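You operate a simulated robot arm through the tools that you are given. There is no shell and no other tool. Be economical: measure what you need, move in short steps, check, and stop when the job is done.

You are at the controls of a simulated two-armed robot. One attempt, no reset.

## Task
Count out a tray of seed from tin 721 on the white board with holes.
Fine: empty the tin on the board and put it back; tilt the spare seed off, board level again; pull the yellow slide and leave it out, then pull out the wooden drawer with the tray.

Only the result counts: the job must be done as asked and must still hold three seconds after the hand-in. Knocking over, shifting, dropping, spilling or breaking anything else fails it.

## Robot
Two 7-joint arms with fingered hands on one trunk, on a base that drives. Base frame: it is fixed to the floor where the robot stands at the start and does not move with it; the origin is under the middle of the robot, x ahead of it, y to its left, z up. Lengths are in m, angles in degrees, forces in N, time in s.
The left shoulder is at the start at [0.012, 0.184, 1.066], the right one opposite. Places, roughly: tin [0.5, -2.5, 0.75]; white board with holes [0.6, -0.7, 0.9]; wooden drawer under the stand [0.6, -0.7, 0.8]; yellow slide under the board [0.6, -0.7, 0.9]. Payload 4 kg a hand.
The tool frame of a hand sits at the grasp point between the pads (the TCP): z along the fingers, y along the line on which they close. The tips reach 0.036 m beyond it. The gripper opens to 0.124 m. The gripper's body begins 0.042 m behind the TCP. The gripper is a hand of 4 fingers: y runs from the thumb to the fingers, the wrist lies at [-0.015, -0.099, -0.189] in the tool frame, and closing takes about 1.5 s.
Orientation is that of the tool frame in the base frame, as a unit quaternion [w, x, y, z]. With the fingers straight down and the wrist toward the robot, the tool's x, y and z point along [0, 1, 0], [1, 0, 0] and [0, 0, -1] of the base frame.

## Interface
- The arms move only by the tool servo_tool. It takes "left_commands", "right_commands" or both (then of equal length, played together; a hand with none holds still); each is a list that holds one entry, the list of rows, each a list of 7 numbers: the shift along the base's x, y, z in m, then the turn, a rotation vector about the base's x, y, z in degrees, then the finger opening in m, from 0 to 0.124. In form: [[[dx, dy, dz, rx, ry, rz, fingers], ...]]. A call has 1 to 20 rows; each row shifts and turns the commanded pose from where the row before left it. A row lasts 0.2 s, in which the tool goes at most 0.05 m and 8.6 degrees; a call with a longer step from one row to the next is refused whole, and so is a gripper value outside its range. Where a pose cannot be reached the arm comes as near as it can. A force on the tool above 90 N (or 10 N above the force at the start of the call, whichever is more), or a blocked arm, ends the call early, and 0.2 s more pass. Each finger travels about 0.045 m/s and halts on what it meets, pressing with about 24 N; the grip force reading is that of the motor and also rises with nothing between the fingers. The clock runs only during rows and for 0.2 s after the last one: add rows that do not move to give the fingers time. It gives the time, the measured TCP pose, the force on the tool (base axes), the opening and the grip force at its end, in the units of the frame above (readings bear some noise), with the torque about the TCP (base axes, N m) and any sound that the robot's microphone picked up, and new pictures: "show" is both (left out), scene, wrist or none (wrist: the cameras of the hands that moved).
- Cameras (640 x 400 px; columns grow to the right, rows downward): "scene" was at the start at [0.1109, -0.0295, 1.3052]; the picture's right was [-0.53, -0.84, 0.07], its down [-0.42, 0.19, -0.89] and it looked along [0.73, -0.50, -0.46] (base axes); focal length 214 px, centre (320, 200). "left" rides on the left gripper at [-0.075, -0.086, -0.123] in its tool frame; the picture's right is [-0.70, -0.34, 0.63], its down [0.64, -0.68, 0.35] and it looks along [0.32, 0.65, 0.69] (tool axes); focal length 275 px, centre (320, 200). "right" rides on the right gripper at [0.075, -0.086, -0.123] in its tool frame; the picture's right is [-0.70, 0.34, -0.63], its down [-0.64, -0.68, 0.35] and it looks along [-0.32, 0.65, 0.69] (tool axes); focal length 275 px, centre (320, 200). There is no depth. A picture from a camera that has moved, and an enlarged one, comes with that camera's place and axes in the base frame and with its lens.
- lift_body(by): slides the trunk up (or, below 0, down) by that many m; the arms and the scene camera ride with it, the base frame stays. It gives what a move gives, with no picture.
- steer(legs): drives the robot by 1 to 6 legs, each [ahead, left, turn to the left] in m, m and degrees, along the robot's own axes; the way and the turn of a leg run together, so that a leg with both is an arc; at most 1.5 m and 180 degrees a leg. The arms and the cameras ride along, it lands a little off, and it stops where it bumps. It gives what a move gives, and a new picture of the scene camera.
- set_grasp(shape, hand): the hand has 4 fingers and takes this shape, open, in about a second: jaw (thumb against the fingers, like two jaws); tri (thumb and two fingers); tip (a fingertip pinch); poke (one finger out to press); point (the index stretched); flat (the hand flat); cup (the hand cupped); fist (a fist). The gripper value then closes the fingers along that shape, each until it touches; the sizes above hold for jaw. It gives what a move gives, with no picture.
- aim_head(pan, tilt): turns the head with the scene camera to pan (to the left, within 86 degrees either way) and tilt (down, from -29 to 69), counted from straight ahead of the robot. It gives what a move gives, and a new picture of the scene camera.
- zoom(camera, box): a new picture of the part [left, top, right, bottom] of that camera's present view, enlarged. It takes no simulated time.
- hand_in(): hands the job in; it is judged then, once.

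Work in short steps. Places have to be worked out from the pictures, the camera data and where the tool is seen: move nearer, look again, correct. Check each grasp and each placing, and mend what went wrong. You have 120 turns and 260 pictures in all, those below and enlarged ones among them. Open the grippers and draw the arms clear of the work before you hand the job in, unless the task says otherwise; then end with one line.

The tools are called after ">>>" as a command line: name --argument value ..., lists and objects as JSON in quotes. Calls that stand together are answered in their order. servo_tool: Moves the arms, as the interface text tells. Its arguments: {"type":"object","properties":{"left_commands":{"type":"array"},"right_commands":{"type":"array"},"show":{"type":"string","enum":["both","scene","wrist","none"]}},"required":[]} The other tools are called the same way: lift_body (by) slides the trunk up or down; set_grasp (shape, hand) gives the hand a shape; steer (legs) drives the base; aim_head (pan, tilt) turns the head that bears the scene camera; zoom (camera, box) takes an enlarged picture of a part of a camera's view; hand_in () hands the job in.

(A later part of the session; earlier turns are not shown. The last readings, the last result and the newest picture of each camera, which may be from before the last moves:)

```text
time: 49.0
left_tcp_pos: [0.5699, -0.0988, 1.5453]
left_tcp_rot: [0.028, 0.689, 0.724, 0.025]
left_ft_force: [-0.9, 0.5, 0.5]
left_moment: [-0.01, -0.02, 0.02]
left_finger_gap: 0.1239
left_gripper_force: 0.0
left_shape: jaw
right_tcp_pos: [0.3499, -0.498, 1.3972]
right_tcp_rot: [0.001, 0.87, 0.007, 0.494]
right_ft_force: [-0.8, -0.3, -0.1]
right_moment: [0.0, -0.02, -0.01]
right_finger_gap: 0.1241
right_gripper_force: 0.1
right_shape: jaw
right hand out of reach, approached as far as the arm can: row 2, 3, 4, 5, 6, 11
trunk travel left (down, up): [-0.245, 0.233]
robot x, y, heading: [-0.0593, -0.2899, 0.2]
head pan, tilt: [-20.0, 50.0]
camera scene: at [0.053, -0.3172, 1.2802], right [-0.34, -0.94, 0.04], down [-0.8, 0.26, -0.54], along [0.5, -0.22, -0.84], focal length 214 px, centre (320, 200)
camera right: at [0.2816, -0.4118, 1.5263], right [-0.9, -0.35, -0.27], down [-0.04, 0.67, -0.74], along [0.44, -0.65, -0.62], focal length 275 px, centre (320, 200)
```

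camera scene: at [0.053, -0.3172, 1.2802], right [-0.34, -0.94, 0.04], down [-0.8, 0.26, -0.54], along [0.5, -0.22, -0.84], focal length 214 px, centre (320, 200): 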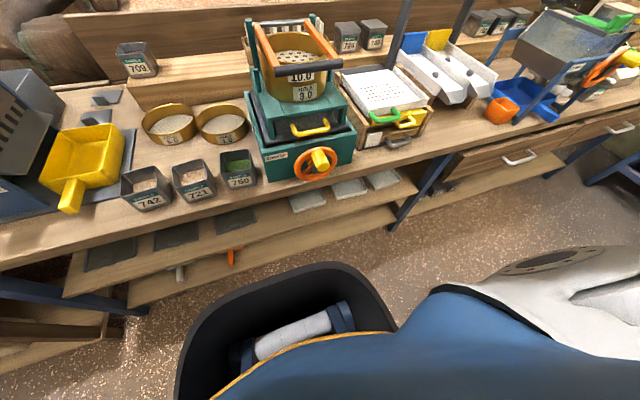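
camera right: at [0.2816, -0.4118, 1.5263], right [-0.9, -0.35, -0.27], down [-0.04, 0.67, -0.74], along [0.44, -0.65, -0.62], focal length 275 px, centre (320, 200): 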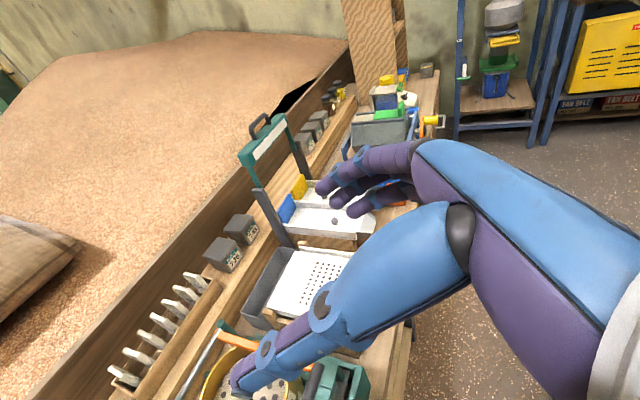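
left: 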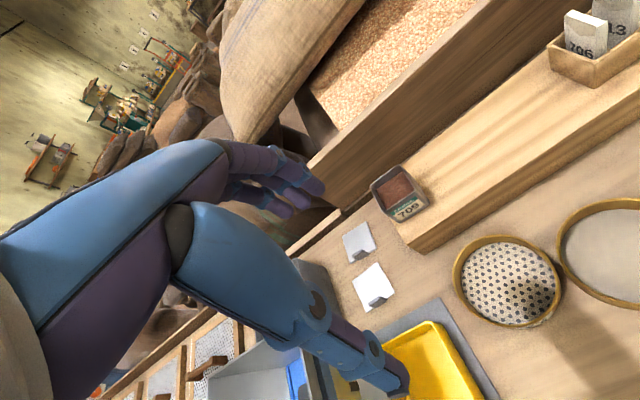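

Orientation reached (thumb left, approach 30° down). Now I'll lower in front of the bench and see how it tracks.

>>> servo_tool --right_commands '[[[0.0, 0.02, -0.035, 0, 0, 0, 0.124], [0.0, 0.02, -0.035, 0, 0, 0, 0.124], [0.0, 0.02, -0.035, 0, 0, 0, 0.124], [0.0, 0.02, -0.035, 0, 0, 0, 0.124], [0.0, 0.02, -0.035, 0, 0, 0, 0.124], [0, 0.02, -0.035, 0, 0, 0, 0.124], [0, 0, 0, 0, 0, 0, 0.124]]]' --show "scene"

```text
time: 50.5
left_tcp_pos: [0.5727, -0.0997, 1.5436]
left_tcp_rot: [0.027, 0.689, 0.724, 0.025]
left_ft_force: [1.0, -0.3, 0.2]
left_moment: [0.0, 0.0, 0.01]
left_finger_gap: 0.124
left_gripper_force: 0.0
left_shape: jaw
right_tcp_pos: [0.3289, -0.525, 1.3688]
right_tcp_rot: [0.002, 0.87, 0.006, 0.492]
right_ft_force: [-0.5, -0.4, 0.1]
right_moment: [0.0, -0.01, -0.02]
right_finger_gap: 0.124
right_gripper_force: 0.1
right_shape: jaw
right hand out of reach, approached as far as the arm can: row 1, 2, 3, 4, 5, 6
trunk travel left (down, up): [-0.245, 0.233]
robot x, y, heading: [-0.0603, -0.2886, 0.1]
head pan, tilt: [-20.0, 50.0]
camera scene: at [0.0545, -0.318, 1.2799], right [-0.34, -0.94, 0.04], down [-0.8, 0.26, -0.54], along [0.5, -0.22, -0.84], focal length 214 px, centre (320, 200)
```

scene: 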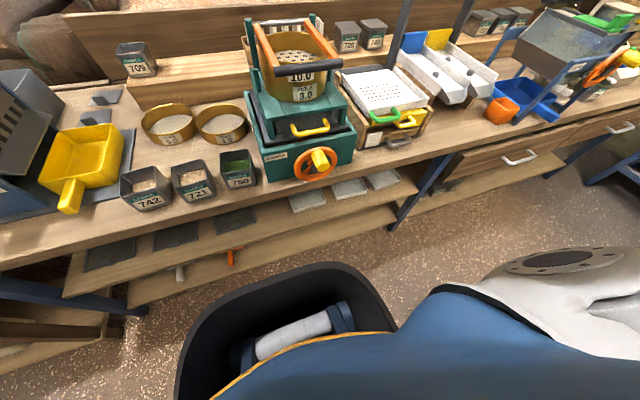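

That roll is at the arm's limit here. I'll roll the other way (thumb right) and see whether that has more room.

>>> servo_tool --right_commands '[[[0.0, 0, 0, -7.3, 0, 4.3, 0.124], [0.0, 0, 0.0, -7.3, 0, 4.3, 0.124], [0.0, -0.01, 0.0, -7.3, 0, 4.3, 0.124], [0.0, -0.01, 0.0, -7.3, 0, 4.3, 0.124], [0.0, -0.01, 0.0, -7.3, 0, 4.3, 0.124], [0.0, -0.01, 0.0, -7.3, 0, 4.3, 0.124], [0.0, -0.01, 0.0, -7.3, 0, 4.3, 0.124], [0.0, -0.01, 0.0, -7.3, 0, 4.3, 0.124], [0.0, -0.01, 0.0, -7.3, 0, 4.3, 0.124], [0.0, -0.01, 0.0, -7.3, 0, 4.3, 0.124], [0, 0, 0, 0, 0, 0, 0.124]]]' --show "none"

>>> servo_tool --right_commands '[[[0.0, 0, 0, -7.3, 0, 4.3, 0.124], [0.0, 0, 0.0, -7.3, 0, 4.3, 0.124], [0.0, 0, 0.0, -7.3, 0, 4.3, 0.124], [0.0, 0, 0.0, -7.3, 0, 4.3, 0.124], [0.0, 0, 0.0, -7.3, 0, 4.3, 0.124], [0.0, 0, 0.0, -7.3, 0, 4.3, 0.124], [0.0, 0, 0.0, -7.3, 0, 4.3, 0.124], [0.0, 0, 0.0, -7.3, 0, 4.3, 0.124], [0.0, 0, 0.0, -7.3, 0, 4.3, 0.124], [0.0, 0, 0.0, -7.3, 0, 4.3, 0.124], [0, 0, 0, 0, 0, 0, 0.124]]]' --show "both"

```text
time: 53.0
left_tcp_pos: [0.5723, -0.099, 1.5444]
left_tcp_rot: [0.028, 0.69, 0.723, 0.024]
left_ft_force: [0.9, 0.5, -0.2]
left_moment: [0.02, 0.0, 0.02]
left_finger_gap: 0.1238
left_gripper_force: 0.0
left_shape: jaw
right_tcp_pos: [0.3497, -0.5979, 1.4167]
right_tcp_rot: [0.336, 0.639, 0.588, 0.365]
right_ft_force: [0.1, 0.7, 0.0]
right_moment: [-0.02, -0.02, 0.0]
right_finger_gap: 0.1239
right_gripper_force: 0.1
right_shape: jaw
right hand out of reach, approached as far as the arm can: row 4, 5, 6, 7, 8
trunk travel left (down, up): [-0.245, 0.233]
robot x, y, heading: [-0.061, -0.2907, -0.1]
head pan, tilt: [-20.0, 50.0]
```

```text
time: 55.4
left_tcp_pos: [0.571, -0.0998, 1.5457]
left_tcp_rot: [0.028, 0.689, 0.724, 0.024]
left_ft_force: [-0.2, 0.9, 0.9]
left_moment: [-0.02, 0.03, 0.0]
left_finger_gap: 0.1237
left_gripper_force: 0.0
left_shape: jaw
right_tcp_pos: [0.3482, -0.5994, 1.416]
right_tcp_rot: [0.494, 0.077, 0.865, 0.044]
right_ft_force: [0.2, -0.6, -0.1]
right_moment: [0.0, 0.01, 0.03]
right_finger_gap: 0.124
right_gripper_force: 0.0
right_shape: jaw
trunk travel left (down, up): [-0.245, 0.233]
robot x, y, heading: [-0.0593, -0.2927, 0.2]
head pan, tilt: [-20.0, 50.0]
camera scene: at [0.054, -0.3185, 1.28], right [-0.34, -0.94, 0.04], down [-0.8, 0.26, -0.54], along [0.5, -0.22, -0.84], focal length 214 px, centre (320, 200)
camera right: at [0.1973, -0.6708, 1.4034], right [-0.17, 0.21, 0.96], down [0.56, -0.78, 0.27], along [0.81, 0.58, 0.01], focal length 275 px, centre (320, 200)
```

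scene: 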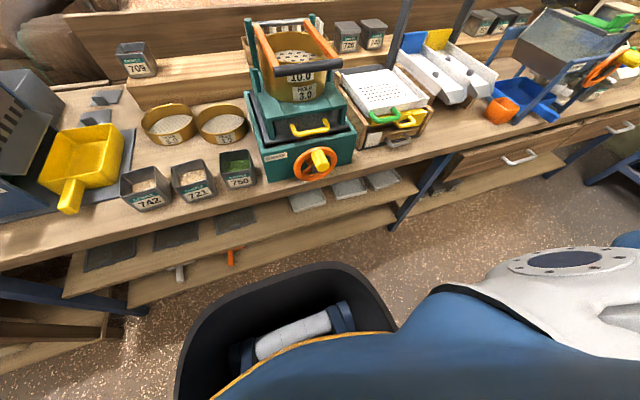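
right: 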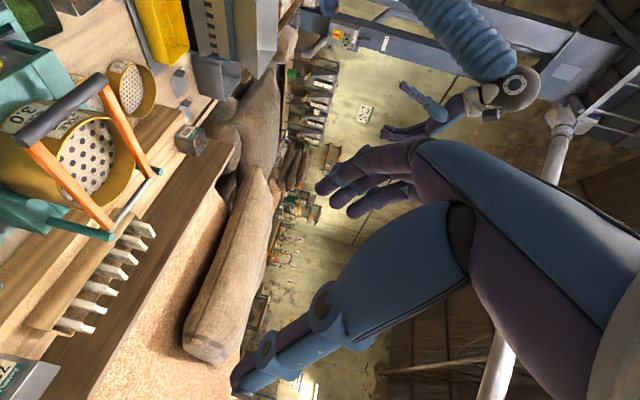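

Thumb-right roll is reached without complaint. I'll lower and move left with this orientation to test reach.

>>> servo_tool --right_commands '[[[0.0, 0.02, -0.04, 0, 0, 0, 0.124], [0.0, 0.02, -0.04, 0, 0, 0, 0.124], [0.0, 0.02, -0.04, 0, 0, 0, 0.124], [0.0, 0.02, -0.04, 0, 0, 0, 0.124], [0.0, 0.02, -0.04, 0, 0, 0, 0.124], [0, 0.02, -0.04, 0, 0, 0, 0.124], [0, 0.02, -0.04, 0, 0, 0, 0.124], [0, 0.02, -0.04, 0, 0, 0, 0.124], [0, 0.02, -0.04, 0, 0, 0, 0.124], [0, 0.0, 0, 0, 0, 0, 0.124]]]' --show "scene"

```text
time: 57.5
left_tcp_pos: [0.5707, -0.0996, 1.5455]
left_tcp_rot: [0.028, 0.689, 0.724, 0.025]
left_ft_force: [-1.0, 0.2, -0.2]
left_moment: [0.0, -0.02, 0.0]
left_finger_gap: 0.1239
left_gripper_force: 0.1
left_shape: jaw
right_tcp_pos: [0.4739, -0.4436, 1.1689]
right_tcp_rot: [0.493, 0.076, 0.866, 0.044]
right_ft_force: [-0.2, -0.8, -0.4]
right_moment: [0.0, -0.03, -0.01]
right_finger_gap: 0.1242
right_gripper_force: 0.2
right_shape: jaw
right hand out of reach, approached as far as the arm can: row 4, 5, 6, 7, 8, 9
trunk travel left (down, up): [-0.245, 0.233]
robot x, y, heading: [-0.0617, -0.2918, -0.1]
head pan, tilt: [-20.0, 50.0]
camera scene: at [0.0528, -0.3185, 1.2803], right [-0.34, -0.94, 0.04], down [-0.8, 0.26, -0.54], along [0.5, -0.22, -0.84], focal length 214 px, centre (320, 200)
```

scene: 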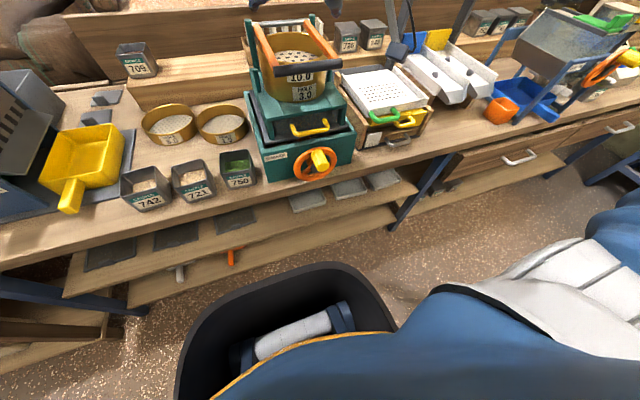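

The wrist is too close to the body: it needs more standoff. I'll drive back 0.2 m and retry.

>>> steer --legs '[[-0.2, 0.1, 0]]'

>>> servo_tool --right_commands '[[[0.0, 0.02, -0.03, 0, 0, 0, 0.124], [0.0, 0.02, -0.03, 0, 0, 0, 0.124], [0.0, 0.02, -0.03, 0, 0, 0, 0.124], [0.0, 0.02, -0.03, 0, 0, 0, 0.124], [0.0, 0.02, -0.03, 0, 0, 0, 0.124], [0.0, 0.0, 0, 0, 0, 0, 0.124]]]' --show "both"

```text
time: 59.2
left_tcp_pos: [0.3735, 0.0011, 1.5445]
left_tcp_rot: [0.028, 0.689, 0.724, 0.025]
left_ft_force: [-0.7, 0.6, -1.4]
left_moment: [0.01, 0.0, 0.02]
left_finger_gap: 0.1238
left_gripper_force: 0.1
left_shape: jaw
right_tcp_pos: [0.2784, -0.3425, 1.1698]
right_tcp_rot: [0.494, 0.075, 0.865, 0.044]
right_ft_force: [-0.3, -1.0, -0.6]
right_moment: [-0.01, 0.0, 0.01]
right_finger_gap: 0.1238
right_gripper_force: 0.1
right_shape: jaw
trunk travel left (down, up): [-0.245, 0.233]
robot x, y, heading: [-0.2615, -0.1914, -0.1]
head pan, tilt: [-20.0, 50.0]
camera scene: at [-0.1442, -0.2177, 1.28], right [-0.34, -0.94, 0.04], down [-0.8, 0.26, -0.54], along [0.5, -0.22, -0.84], focal length 214 px, centre (320, 200)
```

scene: 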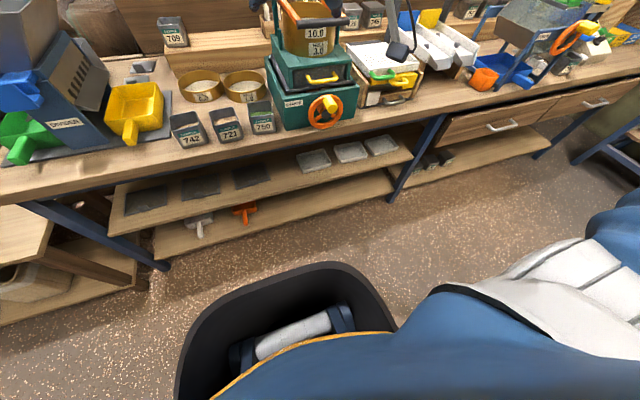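

```text
time: 60.6
left_tcp_pos: [0.3724, 0.0012, 1.5446]
left_tcp_rot: [0.028, 0.689, 0.724, 0.025]
left_ft_force: [-0.2, -0.3, -0.6]
left_moment: [0.02, -0.02, 0.0]
left_finger_gap: 0.1238
left_gripper_force: 0.1
left_shape: jaw
right_tcp_pos: [0.3071, -0.2381, 1.0296]
right_tcp_rot: [0.494, 0.075, 0.865, 0.045]
right_ft_force: [0.0, -0.2, -0.6]
right_moment: [-0.01, 0.01, -0.04]
right_finger_gap: 0.1239
right_gripper_force: 0.1
right_shape: jaw
right hand out of reach, approached as far as the arm can: row 1, 2, 3
trunk travel left (down, up): [-0.245, 0.233]
robot x, y, heading: [-0.2582, -0.1934, -0.4]
head pan, tilt: [-20.0, 50.0]
camera scene: at [-0.1442, -0.2183, 1.2802], right [-0.34, -0.94, 0.04], down [-0.8, 0.26, -0.54], along [0.5, -0.22, -0.84], focal length 214 px, centre (320, 200)
camera right: at [0.1568, -0.3111, 1.0162], right [-0.17, 0.21, 0.96], down [0.56, -0.78, 0.27], along [0.81, 0.59, 0.01], focal length 275 px, centre (320, 200)
```

scene: 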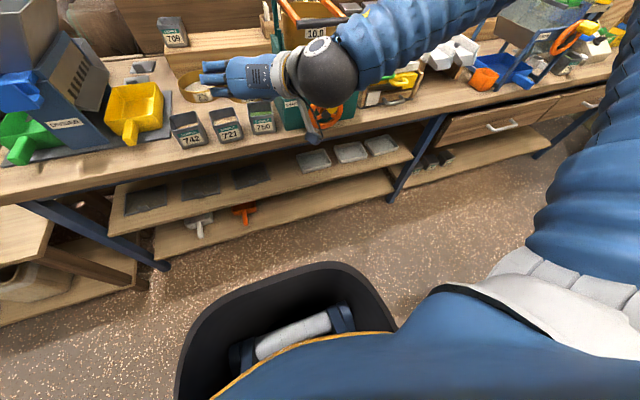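
right: 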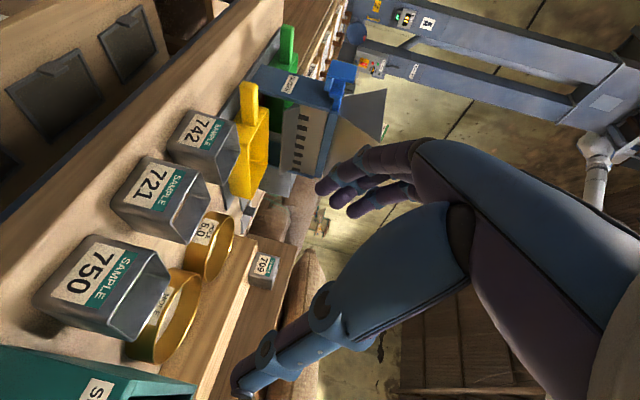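

The hand can work here. I'll zoom the wrist view to triangulate tin 721.

>>> zoom --camera "right" --box '[20, 90, 260, 350]'

>>> zoom --camera "scene" --box '[160, 80, 290, 160]'

```text
1.54 times, centred on (140, 220) of right
camera zoom: at [0.1568, -0.3111, 1.0162], right [-0.17, 0.21, 0.96], down [0.56, -0.78, 0.27], along [0.81, 0.59, 0.01], focal length 424 px, centre (597, 169)
```

zoom: 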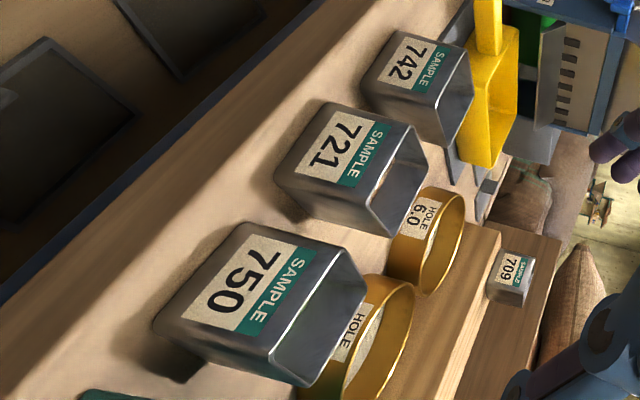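

```text
4.92 times, centred on (225, 120) of scene
camera zoom: at [-0.1442, -0.2183, 1.2802], right [-0.34, -0.94, 0.04], down [-0.8, 0.26, -0.54], along [0.5, -0.22, -0.84], focal length 1056 px, centre (788, 594)
```

zoom: 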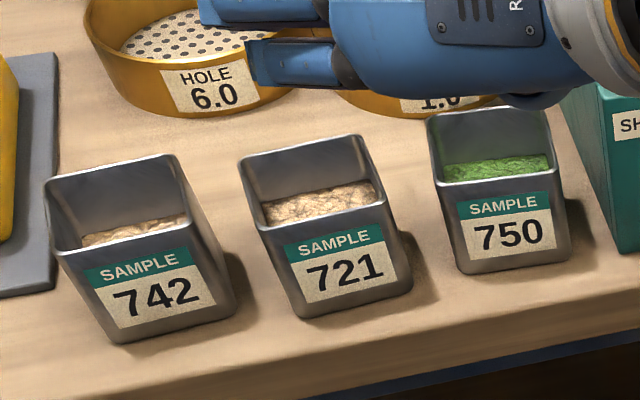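

Triangulation from both cameras agrees: bench z≈0.80, tin rim z≈0.874, tin ≈0.07 square centred (0.46,-0.154), yaw ≈+6°. I'll go to a pre-grasp about 12 cm back, aligned, with the opening narrowed to 0.095 to clear the neighbours.

>>> servo_tool --right_commands '[[[0.01, 0.018, -0.031, -4.4, 0, 5.6, 0.095], [0.01, 0.018, -0.031, -4.4, 0, 5.6, 0.095], [0.01, 0.018, -0.031, 0, 0, 0, 0.095], [0.008, 0.018, -0.031, 0, 0, 0, 0.095], [0, 0, 0, 0, 0, 0, 0.095]]]' --show "both"

```text
time: 61.8
left_tcp_pos: [0.3729, 0.0009, 1.5458]
left_tcp_rot: [0.029, 0.688, 0.725, 0.024]
left_ft_force: [0.0, -0.5, -0.1]
left_moment: [0.0, 0.02, 0.0]
left_finger_gap: 0.1238
left_gripper_force: 0.1
left_shape: jaw
right_tcp_pos: [0.3439, -0.1667, 0.906]
right_tcp_rot: [0.492, -0.047, 0.869, 0.026]
right_ft_force: [-0.8, 0.4, 1.8]
right_moment: [-0.03, 0.0, 0.03]
right_finger_gap: 0.0952
right_gripper_force: 0.0
right_shape: jaw
trunk travel left (down, up): [-0.245, 0.233]
robot x, y, heading: [-0.2625, -0.1904, 0.3]
head pan, tilt: [-20.0, 50.0]
camera scene: at [-0.1442, -0.2181, 1.2802], right [-0.34, -0.94, 0.04], down [-0.8, 0.26, -0.54], along [0.5, -0.22, -0.84], focal length 214 px, centre (320, 200)
camera right: at [0.2101, -0.2684, 0.9066], right [-0.22, 0.32, 0.92], down [0.7, -0.61, 0.38], along [0.68, 0.73, -0.09], focal length 275 px, centre (320, 200)
```

scene: 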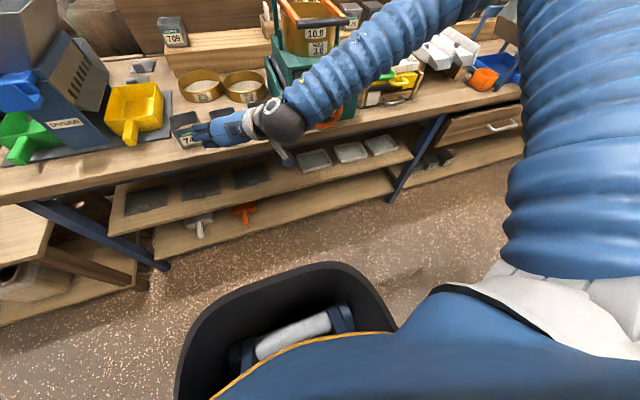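
right: 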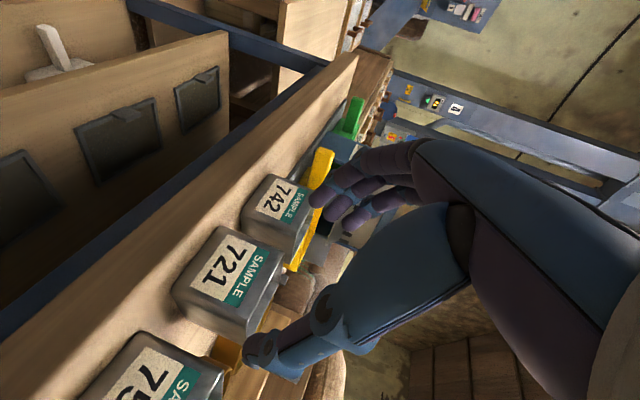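

My estimate projects right onto the tin in the wrist view. I'll advance 60% along the approach and check.

>>> servo_tool --right_commands '[[[0.02, 0.0025, -0.0122, 0, 0, 0, 0.095], [0.02, 0.0025, -0.0122, 0, 0, 0, 0.095], [0.02, 0.0025, -0.0122, 0, 0, 0, 0.095], [0, 0, 0, 0, 0, 0, 0.095]]]' --show "both"

>>> zoom --camera "scene" --box '[130, 70, 330, 180]'

```text
time: 62.8
left_tcp_pos: [0.3728, 0.001, 1.5446]
left_tcp_rot: [0.028, 0.689, 0.724, 0.024]
left_ft_force: [-0.5, 0.2, -0.5]
left_moment: [0.0, -0.02, 0.0]
left_finger_gap: 0.1238
left_gripper_force: 0.1
left_shape: jaw
right_tcp_pos: [0.4053, -0.159, 0.8694]
right_tcp_rot: [0.491, -0.048, 0.869, 0.025]
right_ft_force: [0.3, -0.3, -0.9]
right_moment: [0.01, 0.03, 0.0]
right_finger_gap: 0.0951
right_gripper_force: 0.1
right_shape: jaw
trunk travel left (down, up): [-0.245, 0.233]
robot x, y, heading: [-0.2601, -0.1888, 0.4]
head pan, tilt: [-20.0, 50.0]
camera scene: at [-0.1438, -0.218, 1.2801], right [-0.34, -0.94, 0.04], down [-0.8, 0.26, -0.54], along [0.5, -0.22, -0.84], focal length 214 px, centre (320, 200)
camera right: at [0.2707, -0.2605, 0.8696], right [-0.22, 0.32, 0.92], down [0.7, -0.61, 0.38], along [0.68, 0.73, -0.09], focal length 275 px, centre (320, 200)
```

scene: 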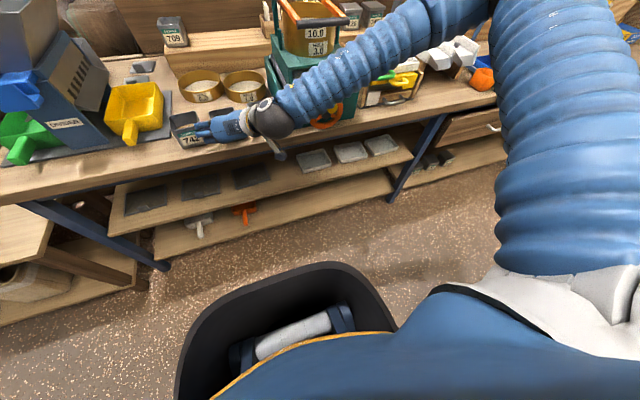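
right: 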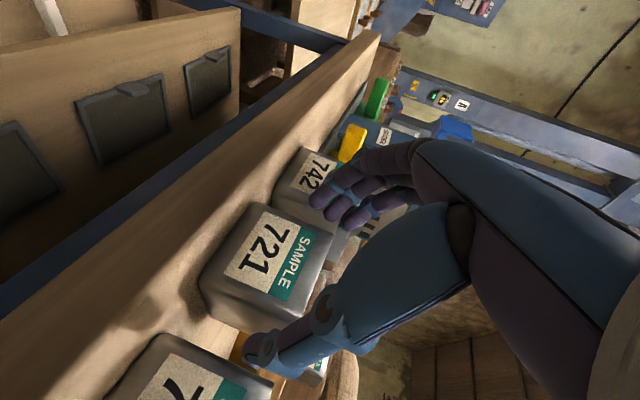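

```text
3.20 times, centred on (230, 125) of scene
camera zoom: at [-0.1438, -0.218, 1.2801], right [-0.34, -0.94, 0.04], down [-0.8, 0.26, -0.54], along [0.5, -0.22, -0.84], focal length 686 px, centre (608, 440)
```

zoom: 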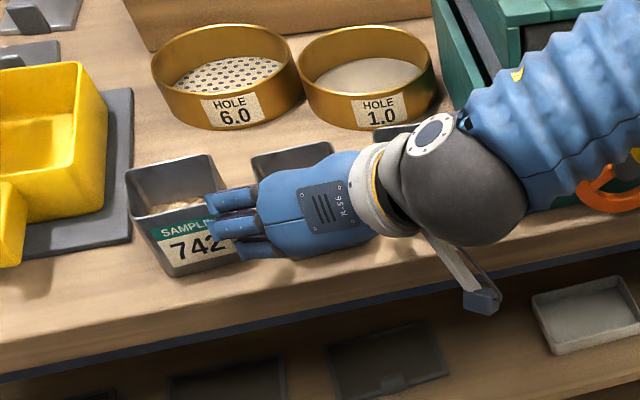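

The fingers look close to tin 742. I'll zoom the wrist view to judge the clearance before going further.

>>> zoom --camera "right" --box '[190, 120, 450, 380]'

>>> zoom --camera "scene" --box '[165, 100, 235, 160]'

```text
1.54 times, centred on (320, 250) of right
camera zoom: at [0.2707, -0.2605, 0.8696], right [-0.22, 0.32, 0.92], down [0.7, -0.61, 0.38], along [0.68, 0.73, -0.09], focal length 424 px, centre (320, 123)
```

zoom: 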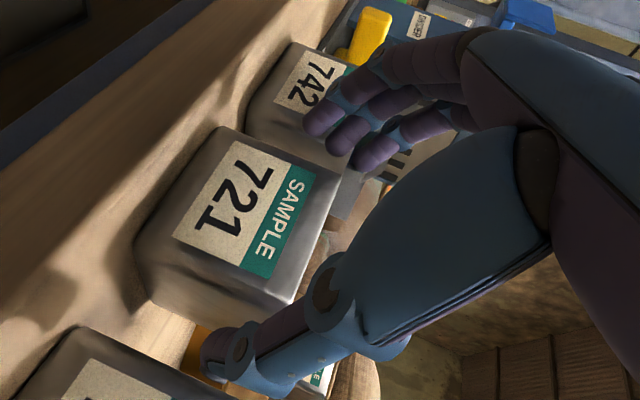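

```text
6.67 times, centred on (200, 130) of scene
camera zoom: at [-0.1438, -0.218, 1.2801], right [-0.34, -0.94, 0.04], down [-0.8, 0.26, -0.54], along [0.5, -0.22, -0.84], focal length 1430 px, centre (1120, 667)
```

zoom: 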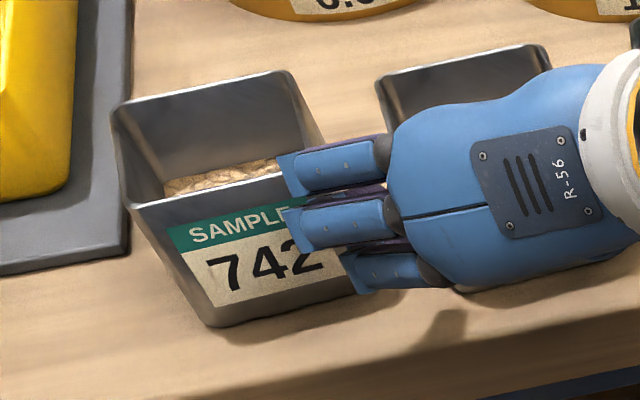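

The open fingers splay wider than I'd like beside tin 742. I'll back off 6 cm, narrow to 0.08, and look again.

>>> servo_tool --right_commands '[[[-0.02, -0.0025, 0.0122, 0, 0, 0, 0.095], [-0.02, -0.0025, 0.0122, 0, 0, 0, 0.09], [-0.02, -0.0025, 0.0122, 0, 0, 0, 0.08], [0, 0, 0, 0, 0, 0, 0.08], [0, 0, 0, 0, 0, 0, 0.08]]]' --show "none"

>>> zoom --camera "right" --box '[190, 120, 450, 380]'

>>> zoom --camera "scene" --box '[165, 90, 265, 170]'

```text
time: 64.0
left_tcp_pos: [0.3745, 0.0016, 1.5447]
left_tcp_rot: [0.028, 0.688, 0.724, 0.025]
left_ft_force: [0.5, -0.2, -0.2]
left_moment: [0.01, -0.01, -0.02]
left_finger_gap: 0.1236
left_gripper_force: 0.1
left_shape: jaw
right_tcp_pos: [0.3435, -0.1686, 0.9051]
right_tcp_rot: [0.49, -0.048, 0.87, 0.025]
right_ft_force: [-0.2, -0.3, -0.2]
right_moment: [-0.02, -0.01, 0.0]
right_finger_gap: 0.0803
right_gripper_force: 0.0
right_shape: jaw
trunk travel left (down, up): [-0.245, 0.233]
robot x, y, heading: [-0.2583, -0.1919, 0.3]
head pan, tilt: [-20.0, 50.0]
```

```text
1.54 times, centred on (320, 250) of right
camera zoom: at [0.2096, -0.2683, 0.9051], right [-0.22, 0.32, 0.92], down [0.7, -0.61, 0.37], along [0.68, 0.73, -0.09], focal length 424 px, centre (320, 123)
```

zoom: 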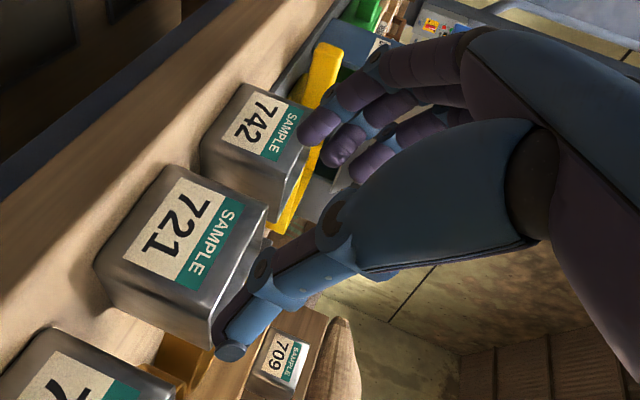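

```text
5.00 times, centred on (215, 130) of scene
camera zoom: at [-0.1434, -0.2181, 1.28], right [-0.34, -0.94, 0.04], down [-0.8, 0.26, -0.54], along [0.5, -0.22, -0.84], focal length 1072 px, centre (845, 550)
```

zoom: 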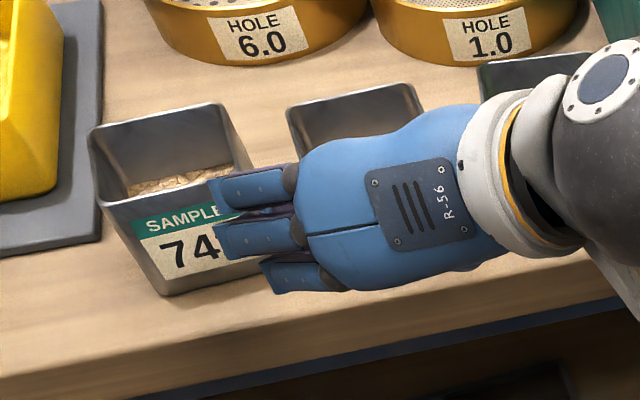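

The blue ends are the finger mid-joints bulging outward; the tips themselves curl in as specified. I'll grip shallower (TCP at x≈0.435) with opening 0.088, so those joints stay in front of tin 742.

>>> servo_tool --right_commands '[[[0.0183, 0.0023, -0.0114, 0, 0, 0, 0.088], [0.0183, 0.0023, -0.0114, 0, 0, 0, 0.088], [0.0183, 0.0023, -0.0114, 0, 0, 0, 0.088], [0.0183, 0.0023, -0.0114, 0, 0, 0, 0.088], [0, 0, 0, 0, 0, 0, 0.088]]]' --show "none"

>>> zoom --camera "right" --box '[190, 120, 450, 380]'

>>> zoom --camera "scene" --box '[165, 90, 265, 170]'

```text
time: 65.2
left_tcp_pos: [0.3735, 0.0018, 1.545]
left_tcp_rot: [0.027, 0.689, 0.724, 0.024]
left_ft_force: [-0.8, 0.0, 0.0]
left_moment: [-0.01, -0.02, 0.02]
left_finger_gap: 0.1244
left_gripper_force: 0.1
left_shape: jaw
right_tcp_pos: [0.4164, -0.1592, 0.8606]
right_tcp_rot: [0.491, -0.047, 0.869, 0.026]
right_ft_force: [-0.7, -0.4, 0.7]
right_moment: [-0.01, 0.0, 0.0]
right_finger_gap: 0.088
right_gripper_force: 0.0
right_shape: jaw
trunk travel left (down, up): [-0.245, 0.233]
robot x, y, heading: [-0.2622, -0.1928, 0.4]
head pan, tilt: [-20.0, 50.0]
```

```text
1.54 times, centred on (320, 250) of right
camera zoom: at [0.2823, -0.2594, 0.8616], right [-0.22, 0.32, 0.92], down [0.7, -0.61, 0.37], along [0.68, 0.73, -0.09], focal length 424 px, centre (320, 123)
```

zoom: 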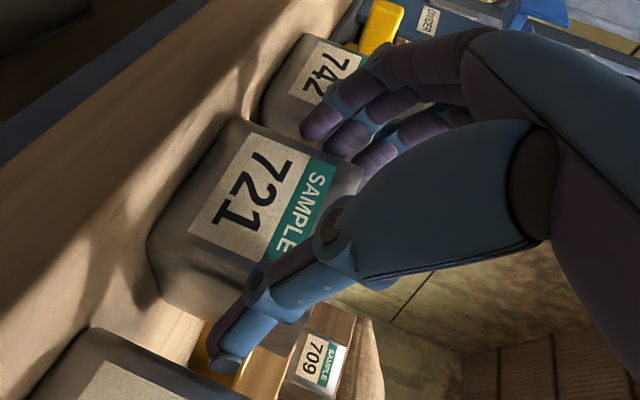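

```text
5.00 times, centred on (215, 130) of scene
camera zoom: at [-0.1437, -0.218, 1.2801], right [-0.34, -0.94, 0.04], down [-0.8, 0.26, -0.54], along [0.5, -0.22, -0.84], focal length 1072 px, centre (845, 550)
```

zoom: 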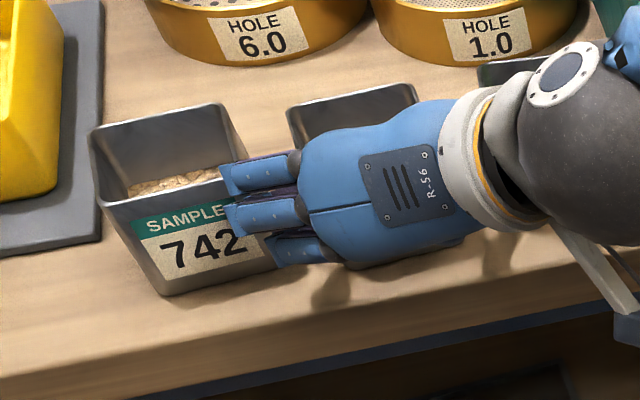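

The tips straddle tin 721, with the fingers in the gap to 742. I'll advance the last 2 cm.

>>> servo_tool --right_commands '[[[0.01, 0.0015, -0.0065, 0, 0, 0, 0.088], [0.009, 0.001, -0.006, 0, 0, 0, 0.088], [0, 0, 0, 0, 0, 0, 0.088]]]' --show "wrist"

>>> zoom --camera "scene" --box '[165, 90, 265, 170]'

```text
time: 66.0
left_tcp_pos: [0.3739, 0.0011, 1.5451]
left_tcp_rot: [0.027, 0.689, 0.724, 0.024]
left_ft_force: [-0.8, -0.9, -0.2]
left_moment: [-0.02, 0.02, 0.0]
left_finger_gap: 0.1239
left_gripper_force: 0.1
left_shape: jaw
right_tcp_pos: [0.4341, -0.1638, 0.8517]
right_tcp_rot: [0.49, -0.048, 0.87, 0.027]
right_ft_force: [0.0, 0.7, 1.9]
right_moment: [0.04, 0.0, 0.01]
right_finger_gap: 0.0885
right_gripper_force: 0.0
right_shape: jaw
right hand out of reach, approached as far as the arm can: row 1, 2
trunk travel left (down, up): [-0.245, 0.233]
robot x, y, heading: [-0.256, -0.1914, 0.3]
head pan, tilt: [-20.0, 50.0]
camera right: at [0.3, -0.2647, 0.8529], right [-0.22, 0.32, 0.92], down [0.7, -0.61, 0.37], along [0.68, 0.73, -0.09], focal length 275 px, centre (320, 200)
```

right: 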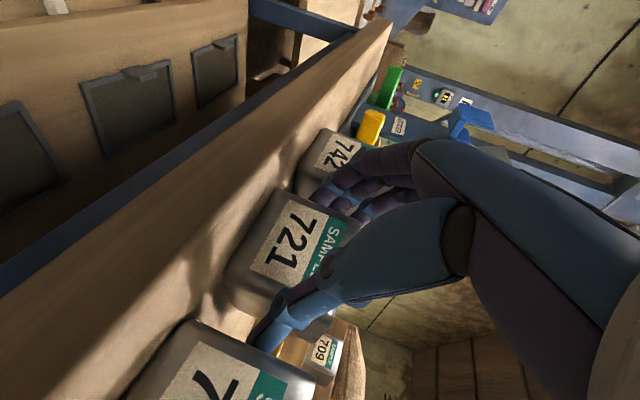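

```text
5.00 times, centred on (215, 130) of scene
camera zoom: at [-0.1433, -0.2181, 1.28], right [-0.34, -0.94, 0.04], down [-0.8, 0.26, -0.54], along [0.5, -0.22, -0.84], focal length 1072 px, centre (845, 550)
```

zoom: 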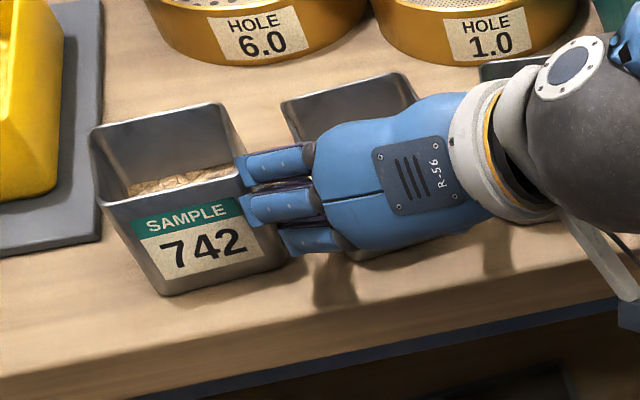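

The tin is between thumb and fingers. Closing now.

>>> servo_tool --right_commands '[[[0, 0, 0, 0, 0, 0, 0.078], [0, 0, 0, 0, 0, 0, 0.068], [0, 0, 0, 0, 0, 0, 0.055], [0, 0, 0, 0, 0, 0, 0.045], [0, 0, 0, 0, 0, 0, 0.045], [0, 0, 0, 0, 0, 0, 0.045], [0, 0, 0, 0, 0, 0, 0.045]]]' --show "wrist"

>>> zoom --camera "scene" --box '[165, 90, 265, 170]'

```text
time: 67.6
left_tcp_pos: [0.3747, 0.0006, 1.5445]
left_tcp_rot: [0.028, 0.689, 0.724, 0.024]
left_ft_force: [-0.3, 0.0, -0.4]
left_moment: [0.0, -0.04, -0.05]
left_finger_gap: 0.1238
left_gripper_force: 0.2
left_shape: jaw
right_tcp_pos: [0.4333, -0.1647, 0.8525]
right_tcp_rot: [0.491, -0.047, 0.87, 0.027]
right_ft_force: [0.1, -0.2, 1.0]
right_moment: [-0.02, 0.0, -0.01]
right_finger_gap: 0.0853
right_gripper_force: 24.0
right_shape: jaw
trunk travel left (down, up): [-0.245, 0.233]
robot x, y, heading: [-0.2584, -0.1944, -0.1]
head pan, tilt: [-20.0, 50.0]
camera right: at [0.3001, -0.2649, 0.8529], right [-0.22, 0.32, 0.92], down [0.7, -0.61, 0.37], along [0.68, 0.73, -0.09], focal length 275 px, centre (320, 200)
```

right: 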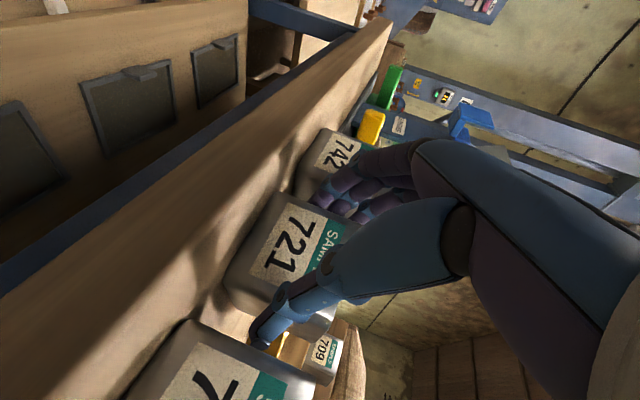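

```text
5.00 times, centred on (215, 130) of scene
camera zoom: at [-0.1432, -0.2182, 1.2799], right [-0.34, -0.94, 0.04], down [-0.8, 0.26, -0.54], along [0.5, -0.22, -0.84], focal length 1072 px, centre (845, 550)
```

zoom: 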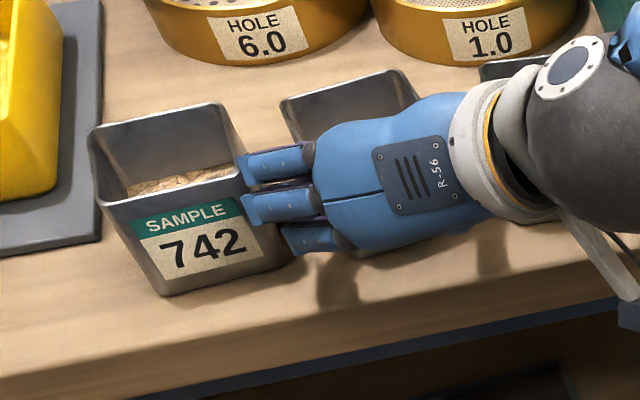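

Gripping at 0.085 m with 24 N. Test lift of 3 cm.

>>> servo_tool --right_commands '[[[0, 0, 0.01, 0, 0, 0, 0.045], [0, 0, 0.01, 0, 0, 0, 0.045], [0, 0, 0.015, 0, 0, 0, 0.045], [0, 0, 0, 0, 0, 0, 0.045]]]' --show "wrist"

>>> zoom --camera "scene" --box '[145, 70, 285, 170]'

```text
time: 68.6
left_tcp_pos: [0.3753, 0.0015, 1.5451]
left_tcp_rot: [0.028, 0.688, 0.724, 0.024]
left_ft_force: [0.3, 0.0, -0.7]
left_moment: [0.01, 0.03, 0.03]
left_finger_gap: 0.124
left_gripper_force: 0.0
left_shape: jaw
right_tcp_pos: [0.4354, -0.1648, 0.8852]
right_tcp_rot: [0.49, -0.047, 0.87, 0.026]
right_ft_force: [-0.3, 0.2, -2.8]
right_moment: [-0.05, 0.11, 0.03]
right_finger_gap: 0.0854
right_gripper_force: 23.9
right_shape: jaw
trunk travel left (down, up): [-0.245, 0.233]
robot x, y, heading: [-0.2608, -0.1912, 0.4]
head pan, tilt: [-20.0, 50.0]
camera right: at [0.3009, -0.2656, 0.8869], right [-0.22, 0.32, 0.92], down [0.7, -0.61, 0.37], along [0.68, 0.73, -0.09], focal length 275 px, centre (320, 200)
```

right: 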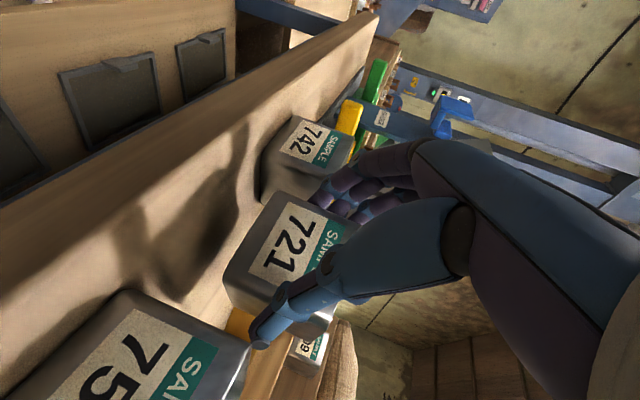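

```text
4.00 times, centred on (215, 120) of scene
camera zoom: at [-0.1426, -0.2183, 1.2798], right [-0.34, -0.94, 0.04], down [-0.8, 0.26, -0.54], along [0.5, -0.22, -0.84], focal length 858 px, centre (740, 520)
```

zoom: 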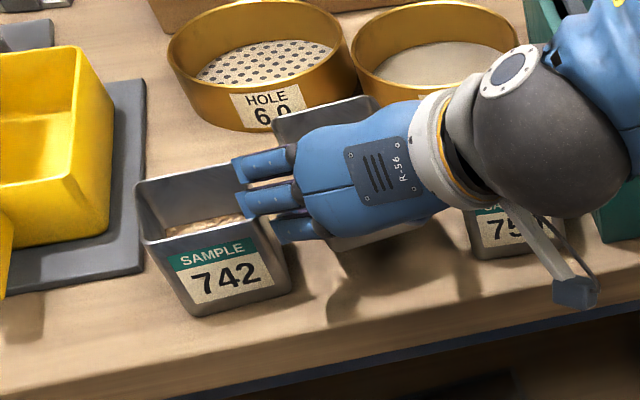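

Tin is lifted. Triangulated board: wall tops z≈0.91, x 0.49–0.70, y -0.635…-0.835. I'll raise the tin, back off, and drive right in front of the board.

>>> servo_tool --right_commands '[[[0, 0, 0.03, 0, 0, 0, 0.045], [0, 0, 0.03, 0, 0, 0, 0.045], [0, 0, 0.03, 0, 0, 0, 0.045], [0, 0, 0.03, 0, 0, 0, 0.045], [0, 0, 0, 0, 0, 0, 0.045]]]' --show "none"

>>> steer --legs '[[-0.25, 0, 0], [0, -0.35, 0]]'

```text
time: 69.8
left_tcp_pos: [0.3756, 0.0014, 1.5438]
left_tcp_rot: [0.028, 0.688, 0.725, 0.023]
left_ft_force: [-0.3, 0.1, -0.3]
left_moment: [0.03, -0.01, 0.0]
left_finger_gap: 0.1239
left_gripper_force: 0.0
left_shape: jaw
right_tcp_pos: [0.4366, -0.1656, 1.0057]
right_tcp_rot: [0.49, -0.047, 0.87, 0.026]
right_ft_force: [-0.1, -0.7, -3.1]
right_moment: [-0.06, 0.07, -0.03]
right_finger_gap: 0.0852
right_gripper_force: 24.0
right_shape: jaw
trunk travel left (down, up): [-0.245, 0.233]
robot x, y, heading: [-0.2581, -0.1905, 0.2]
head pan, tilt: [-20.0, 50.0]
```

```text
time: 73.5
left_tcp_pos: [0.126, -0.3617, 1.544]
left_tcp_rot: [0.028, 0.692, 0.721, 0.025]
left_ft_force: [0.9, -0.4, -0.3]
left_moment: [0.02, 0.0, 0.01]
left_finger_gap: 0.124
left_gripper_force: 0.0
left_shape: jaw
right_tcp_pos: [0.1878, -0.528, 1.0069]
right_tcp_rot: [0.49, -0.043, 0.87, 0.024]
right_ft_force: [-0.7, -0.7, -2.3]
right_moment: [0.02, 0.09, -0.02]
right_finger_gap: 0.0854
right_gripper_force: 24.1
right_shape: jaw
trunk travel left (down, up): [-0.245, 0.233]
robot x, y, heading: [-0.5067, -0.5476, -0.3]
head pan, tilt: [-20.0, 50.0]
camera scene: at [-0.3928, -0.5758, 1.2799], right [-0.34, -0.94, 0.04], down [-0.8, 0.27, -0.54], along [0.5, -0.22, -0.84], focal length 214 px, centre (320, 200)
```

scene: 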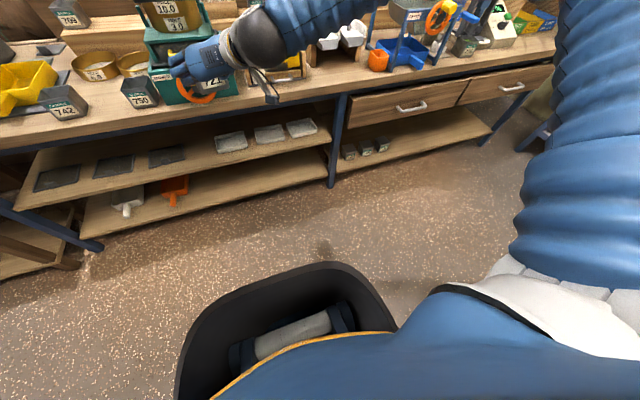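

Tin is held steadily. I'll shift the hand right and up, then look towards the board.

>>> servo_tool --right_commands '[[[0, -0.035, 0.015, 0, 0, 0, 0.045], [0, -0.035, 0.015, 0, 0, 0, 0.045], [0, -0.035, 0.015, 0, 0, 0, 0.045], [0, -0.035, 0.015, 0, 0, 0, 0.045], [0, -0.03, 0.01, 0, 0, -3, 0.045], [0, 0, 0, 0, 0, -3, 0.045], [0, 0, 0, 0, 0, 0, 0.045]]]' --show "none"

>>> aim_head --pan -12 --tilt 30

```text
time: 75.1
left_tcp_pos: [0.1267, -0.3604, 1.5454]
left_tcp_rot: [0.027, 0.692, 0.721, 0.025]
left_ft_force: [0.3, -0.2, -0.1]
left_moment: [0.01, 0.01, -0.02]
left_finger_gap: 0.124
left_gripper_force: 0.1
left_shape: jaw
right_tcp_pos: [0.1871, -0.6972, 1.0762]
right_tcp_rot: [0.491, 0.002, 0.871, -0.002]
right_ft_force: [-0.5, 0.5, -2.1]
right_moment: [-0.05, 0.1, -0.03]
right_finger_gap: 0.0851
right_gripper_force: 23.9
right_shape: jaw
trunk travel left (down, up): [-0.245, 0.233]
robot x, y, heading: [-0.5094, -0.5479, -0.3]
head pan, tilt: [-20.0, 50.0]
```

```text
time: 76.0
left_tcp_pos: [0.1261, -0.361, 1.5454]
left_tcp_rot: [0.028, 0.692, 0.721, 0.024]
left_ft_force: [-0.4, -0.5, 0.6]
left_moment: [-0.03, 0.04, -0.02]
left_finger_gap: 0.1241
left_gripper_force: 0.1
left_shape: jaw
right_tcp_pos: [0.1869, -0.6963, 1.0762]
right_tcp_rot: [0.491, 0.001, 0.871, -0.002]
right_ft_force: [0.3, -0.1, -2.3]
right_moment: [-0.02, 0.12, 0.0]
right_finger_gap: 0.0853
right_gripper_force: 23.4
right_shape: jaw
trunk travel left (down, up): [-0.245, 0.233]
robot x, y, heading: [-0.5114, -0.544, -0.1]
head pan, tilt: [-12.0, 30.0]
camera scene: at [-0.373, -0.5675, 1.307], right [-0.21, -0.98, 0.03], down [-0.6, 0.11, -0.79], along [0.77, -0.18, -0.61], focal length 214 px, centre (320, 200)
```

scene: 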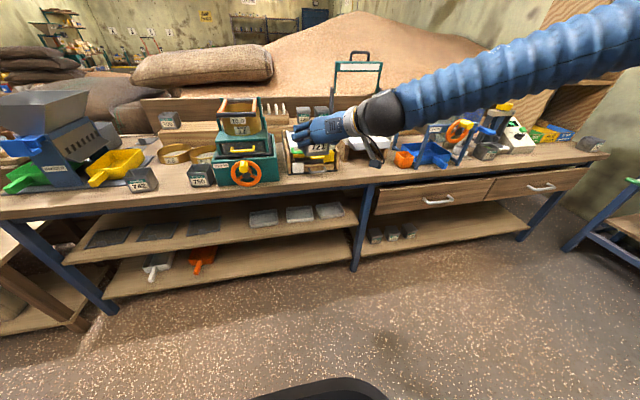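

Path ahead looks clear at this height. Driving forward 0.33 m.

>>> steer --legs '[[0.33, 0, 0]]'

>>> aim_head --pan -10 --tilt 45

```text
time: 78.1
left_tcp_pos: [0.4535, -0.3683, 1.5446]
left_tcp_rot: [0.027, 0.695, 0.719, 0.023]
left_ft_force: [0.1, 0.1, -0.4]
left_moment: [0.01, 0.02, -0.01]
left_finger_gap: 0.1239
left_gripper_force: 0.1
left_shape: jaw
right_tcp_pos: [0.5117, -0.7033, 1.076]
right_tcp_rot: [0.491, 0.005, 0.871, -0.004]
right_ft_force: [-0.4, -0.4, -1.6]
right_moment: [-0.01, 0.07, 0.05]
right_finger_gap: 0.0851
right_gripper_force: 23.4
right_shape: jaw
trunk travel left (down, up): [-0.245, 0.233]
robot x, y, heading: [-0.1848, -0.5505, -0.7]
head pan, tilt: [-12.0, 30.0]
camera scene: at [-0.0477, -0.5711, 1.307], right [-0.22, -0.98, 0.03], down [-0.6, 0.11, -0.79], along [0.77, -0.19, -0.61], focal length 214 px, centre (320, 200)
```

scene: 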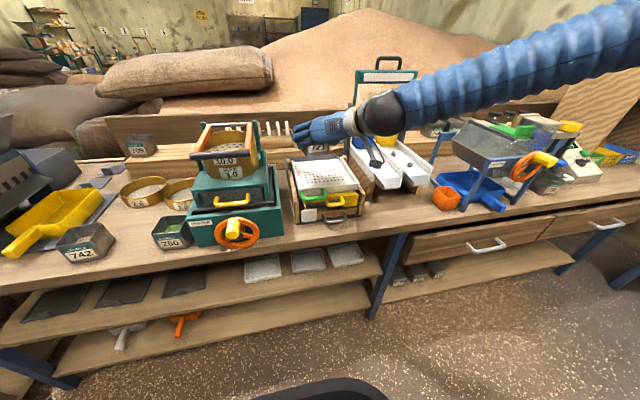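

```text
time: 78.9
left_tcp_pos: [0.4524, -0.3675, 1.5451]
left_tcp_rot: [0.029, 0.694, 0.719, 0.024]
left_ft_force: [-0.6, 1.0, -0.5]
left_moment: [0.02, -0.03, 0.0]
left_finger_gap: 0.1239
left_gripper_force: 0.1
left_shape: jaw
right_tcp_pos: [0.5096, -0.7043, 1.0754]
right_tcp_rot: [0.491, 0.005, 0.871, -0.004]
right_ft_force: [0.0, -0.6, -0.7]
right_moment: [-0.08, 0.09, 0.0]
right_finger_gap: 0.0853
right_gripper_force: 23.8
right_shape: jaw
trunk travel left (down, up): [-0.245, 0.233]
robot x, y, heading: [-0.1826, -0.5521, -0.7]
head pan, tilt: [-10.0, 45.0]
camera scene: at [-0.0602, -0.5663, 1.2859], right [-0.18, -0.98, 0.02], down [-0.78, 0.13, -0.61], along [0.6, -0.13, -0.79], focal length 214 px, centre (320, 200)
```

scene: 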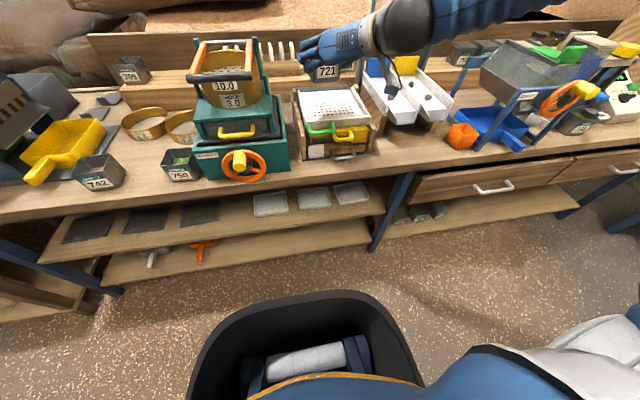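

Let me zoom on the board and the tin to align the pour.

>>> zoom --camera "scene" --box '[270, 20, 420, 180]'

>>> zoom --camera "right" --box '[0, 0, 640, 400]'

```text
2.50 times, centred on (345, 100) of scene
camera zoom: at [-0.0602, -0.5663, 1.2859], right [-0.18, -0.98, 0.02], down [-0.78, 0.13, -0.61], along [0.6, -0.13, -0.79], focal length 536 px, centre (258, 450)
```

zoom: 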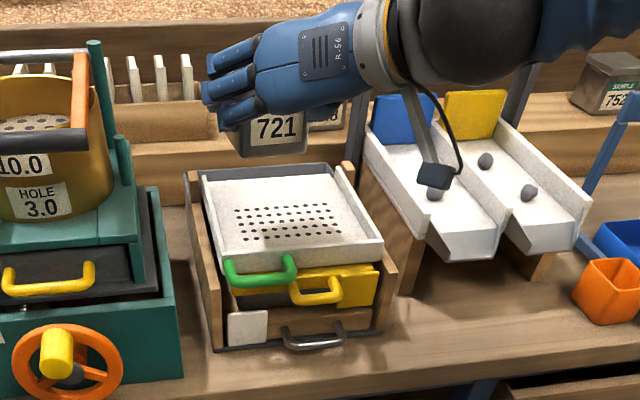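

```text
1.00 times, centred on (320, 200) of right (not enlarged: the box is as wide or as high as the picture)
camera zoom: at [0.3653, -0.7882, 1.0767], right [-0.18, 0.34, 0.92], down [0.62, -0.69, 0.37], along [0.76, 0.64, -0.09], focal length 275 px, centre (320, 200)
```

zoom: 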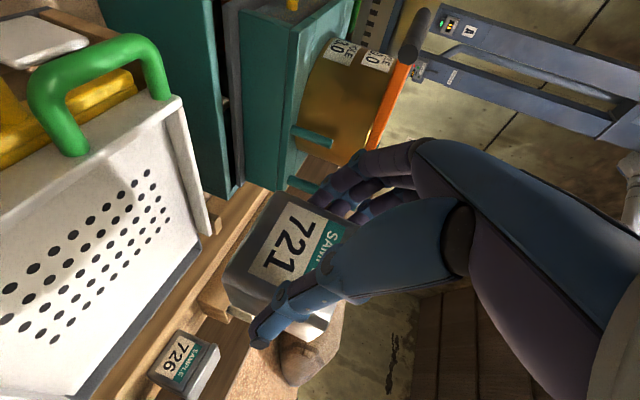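

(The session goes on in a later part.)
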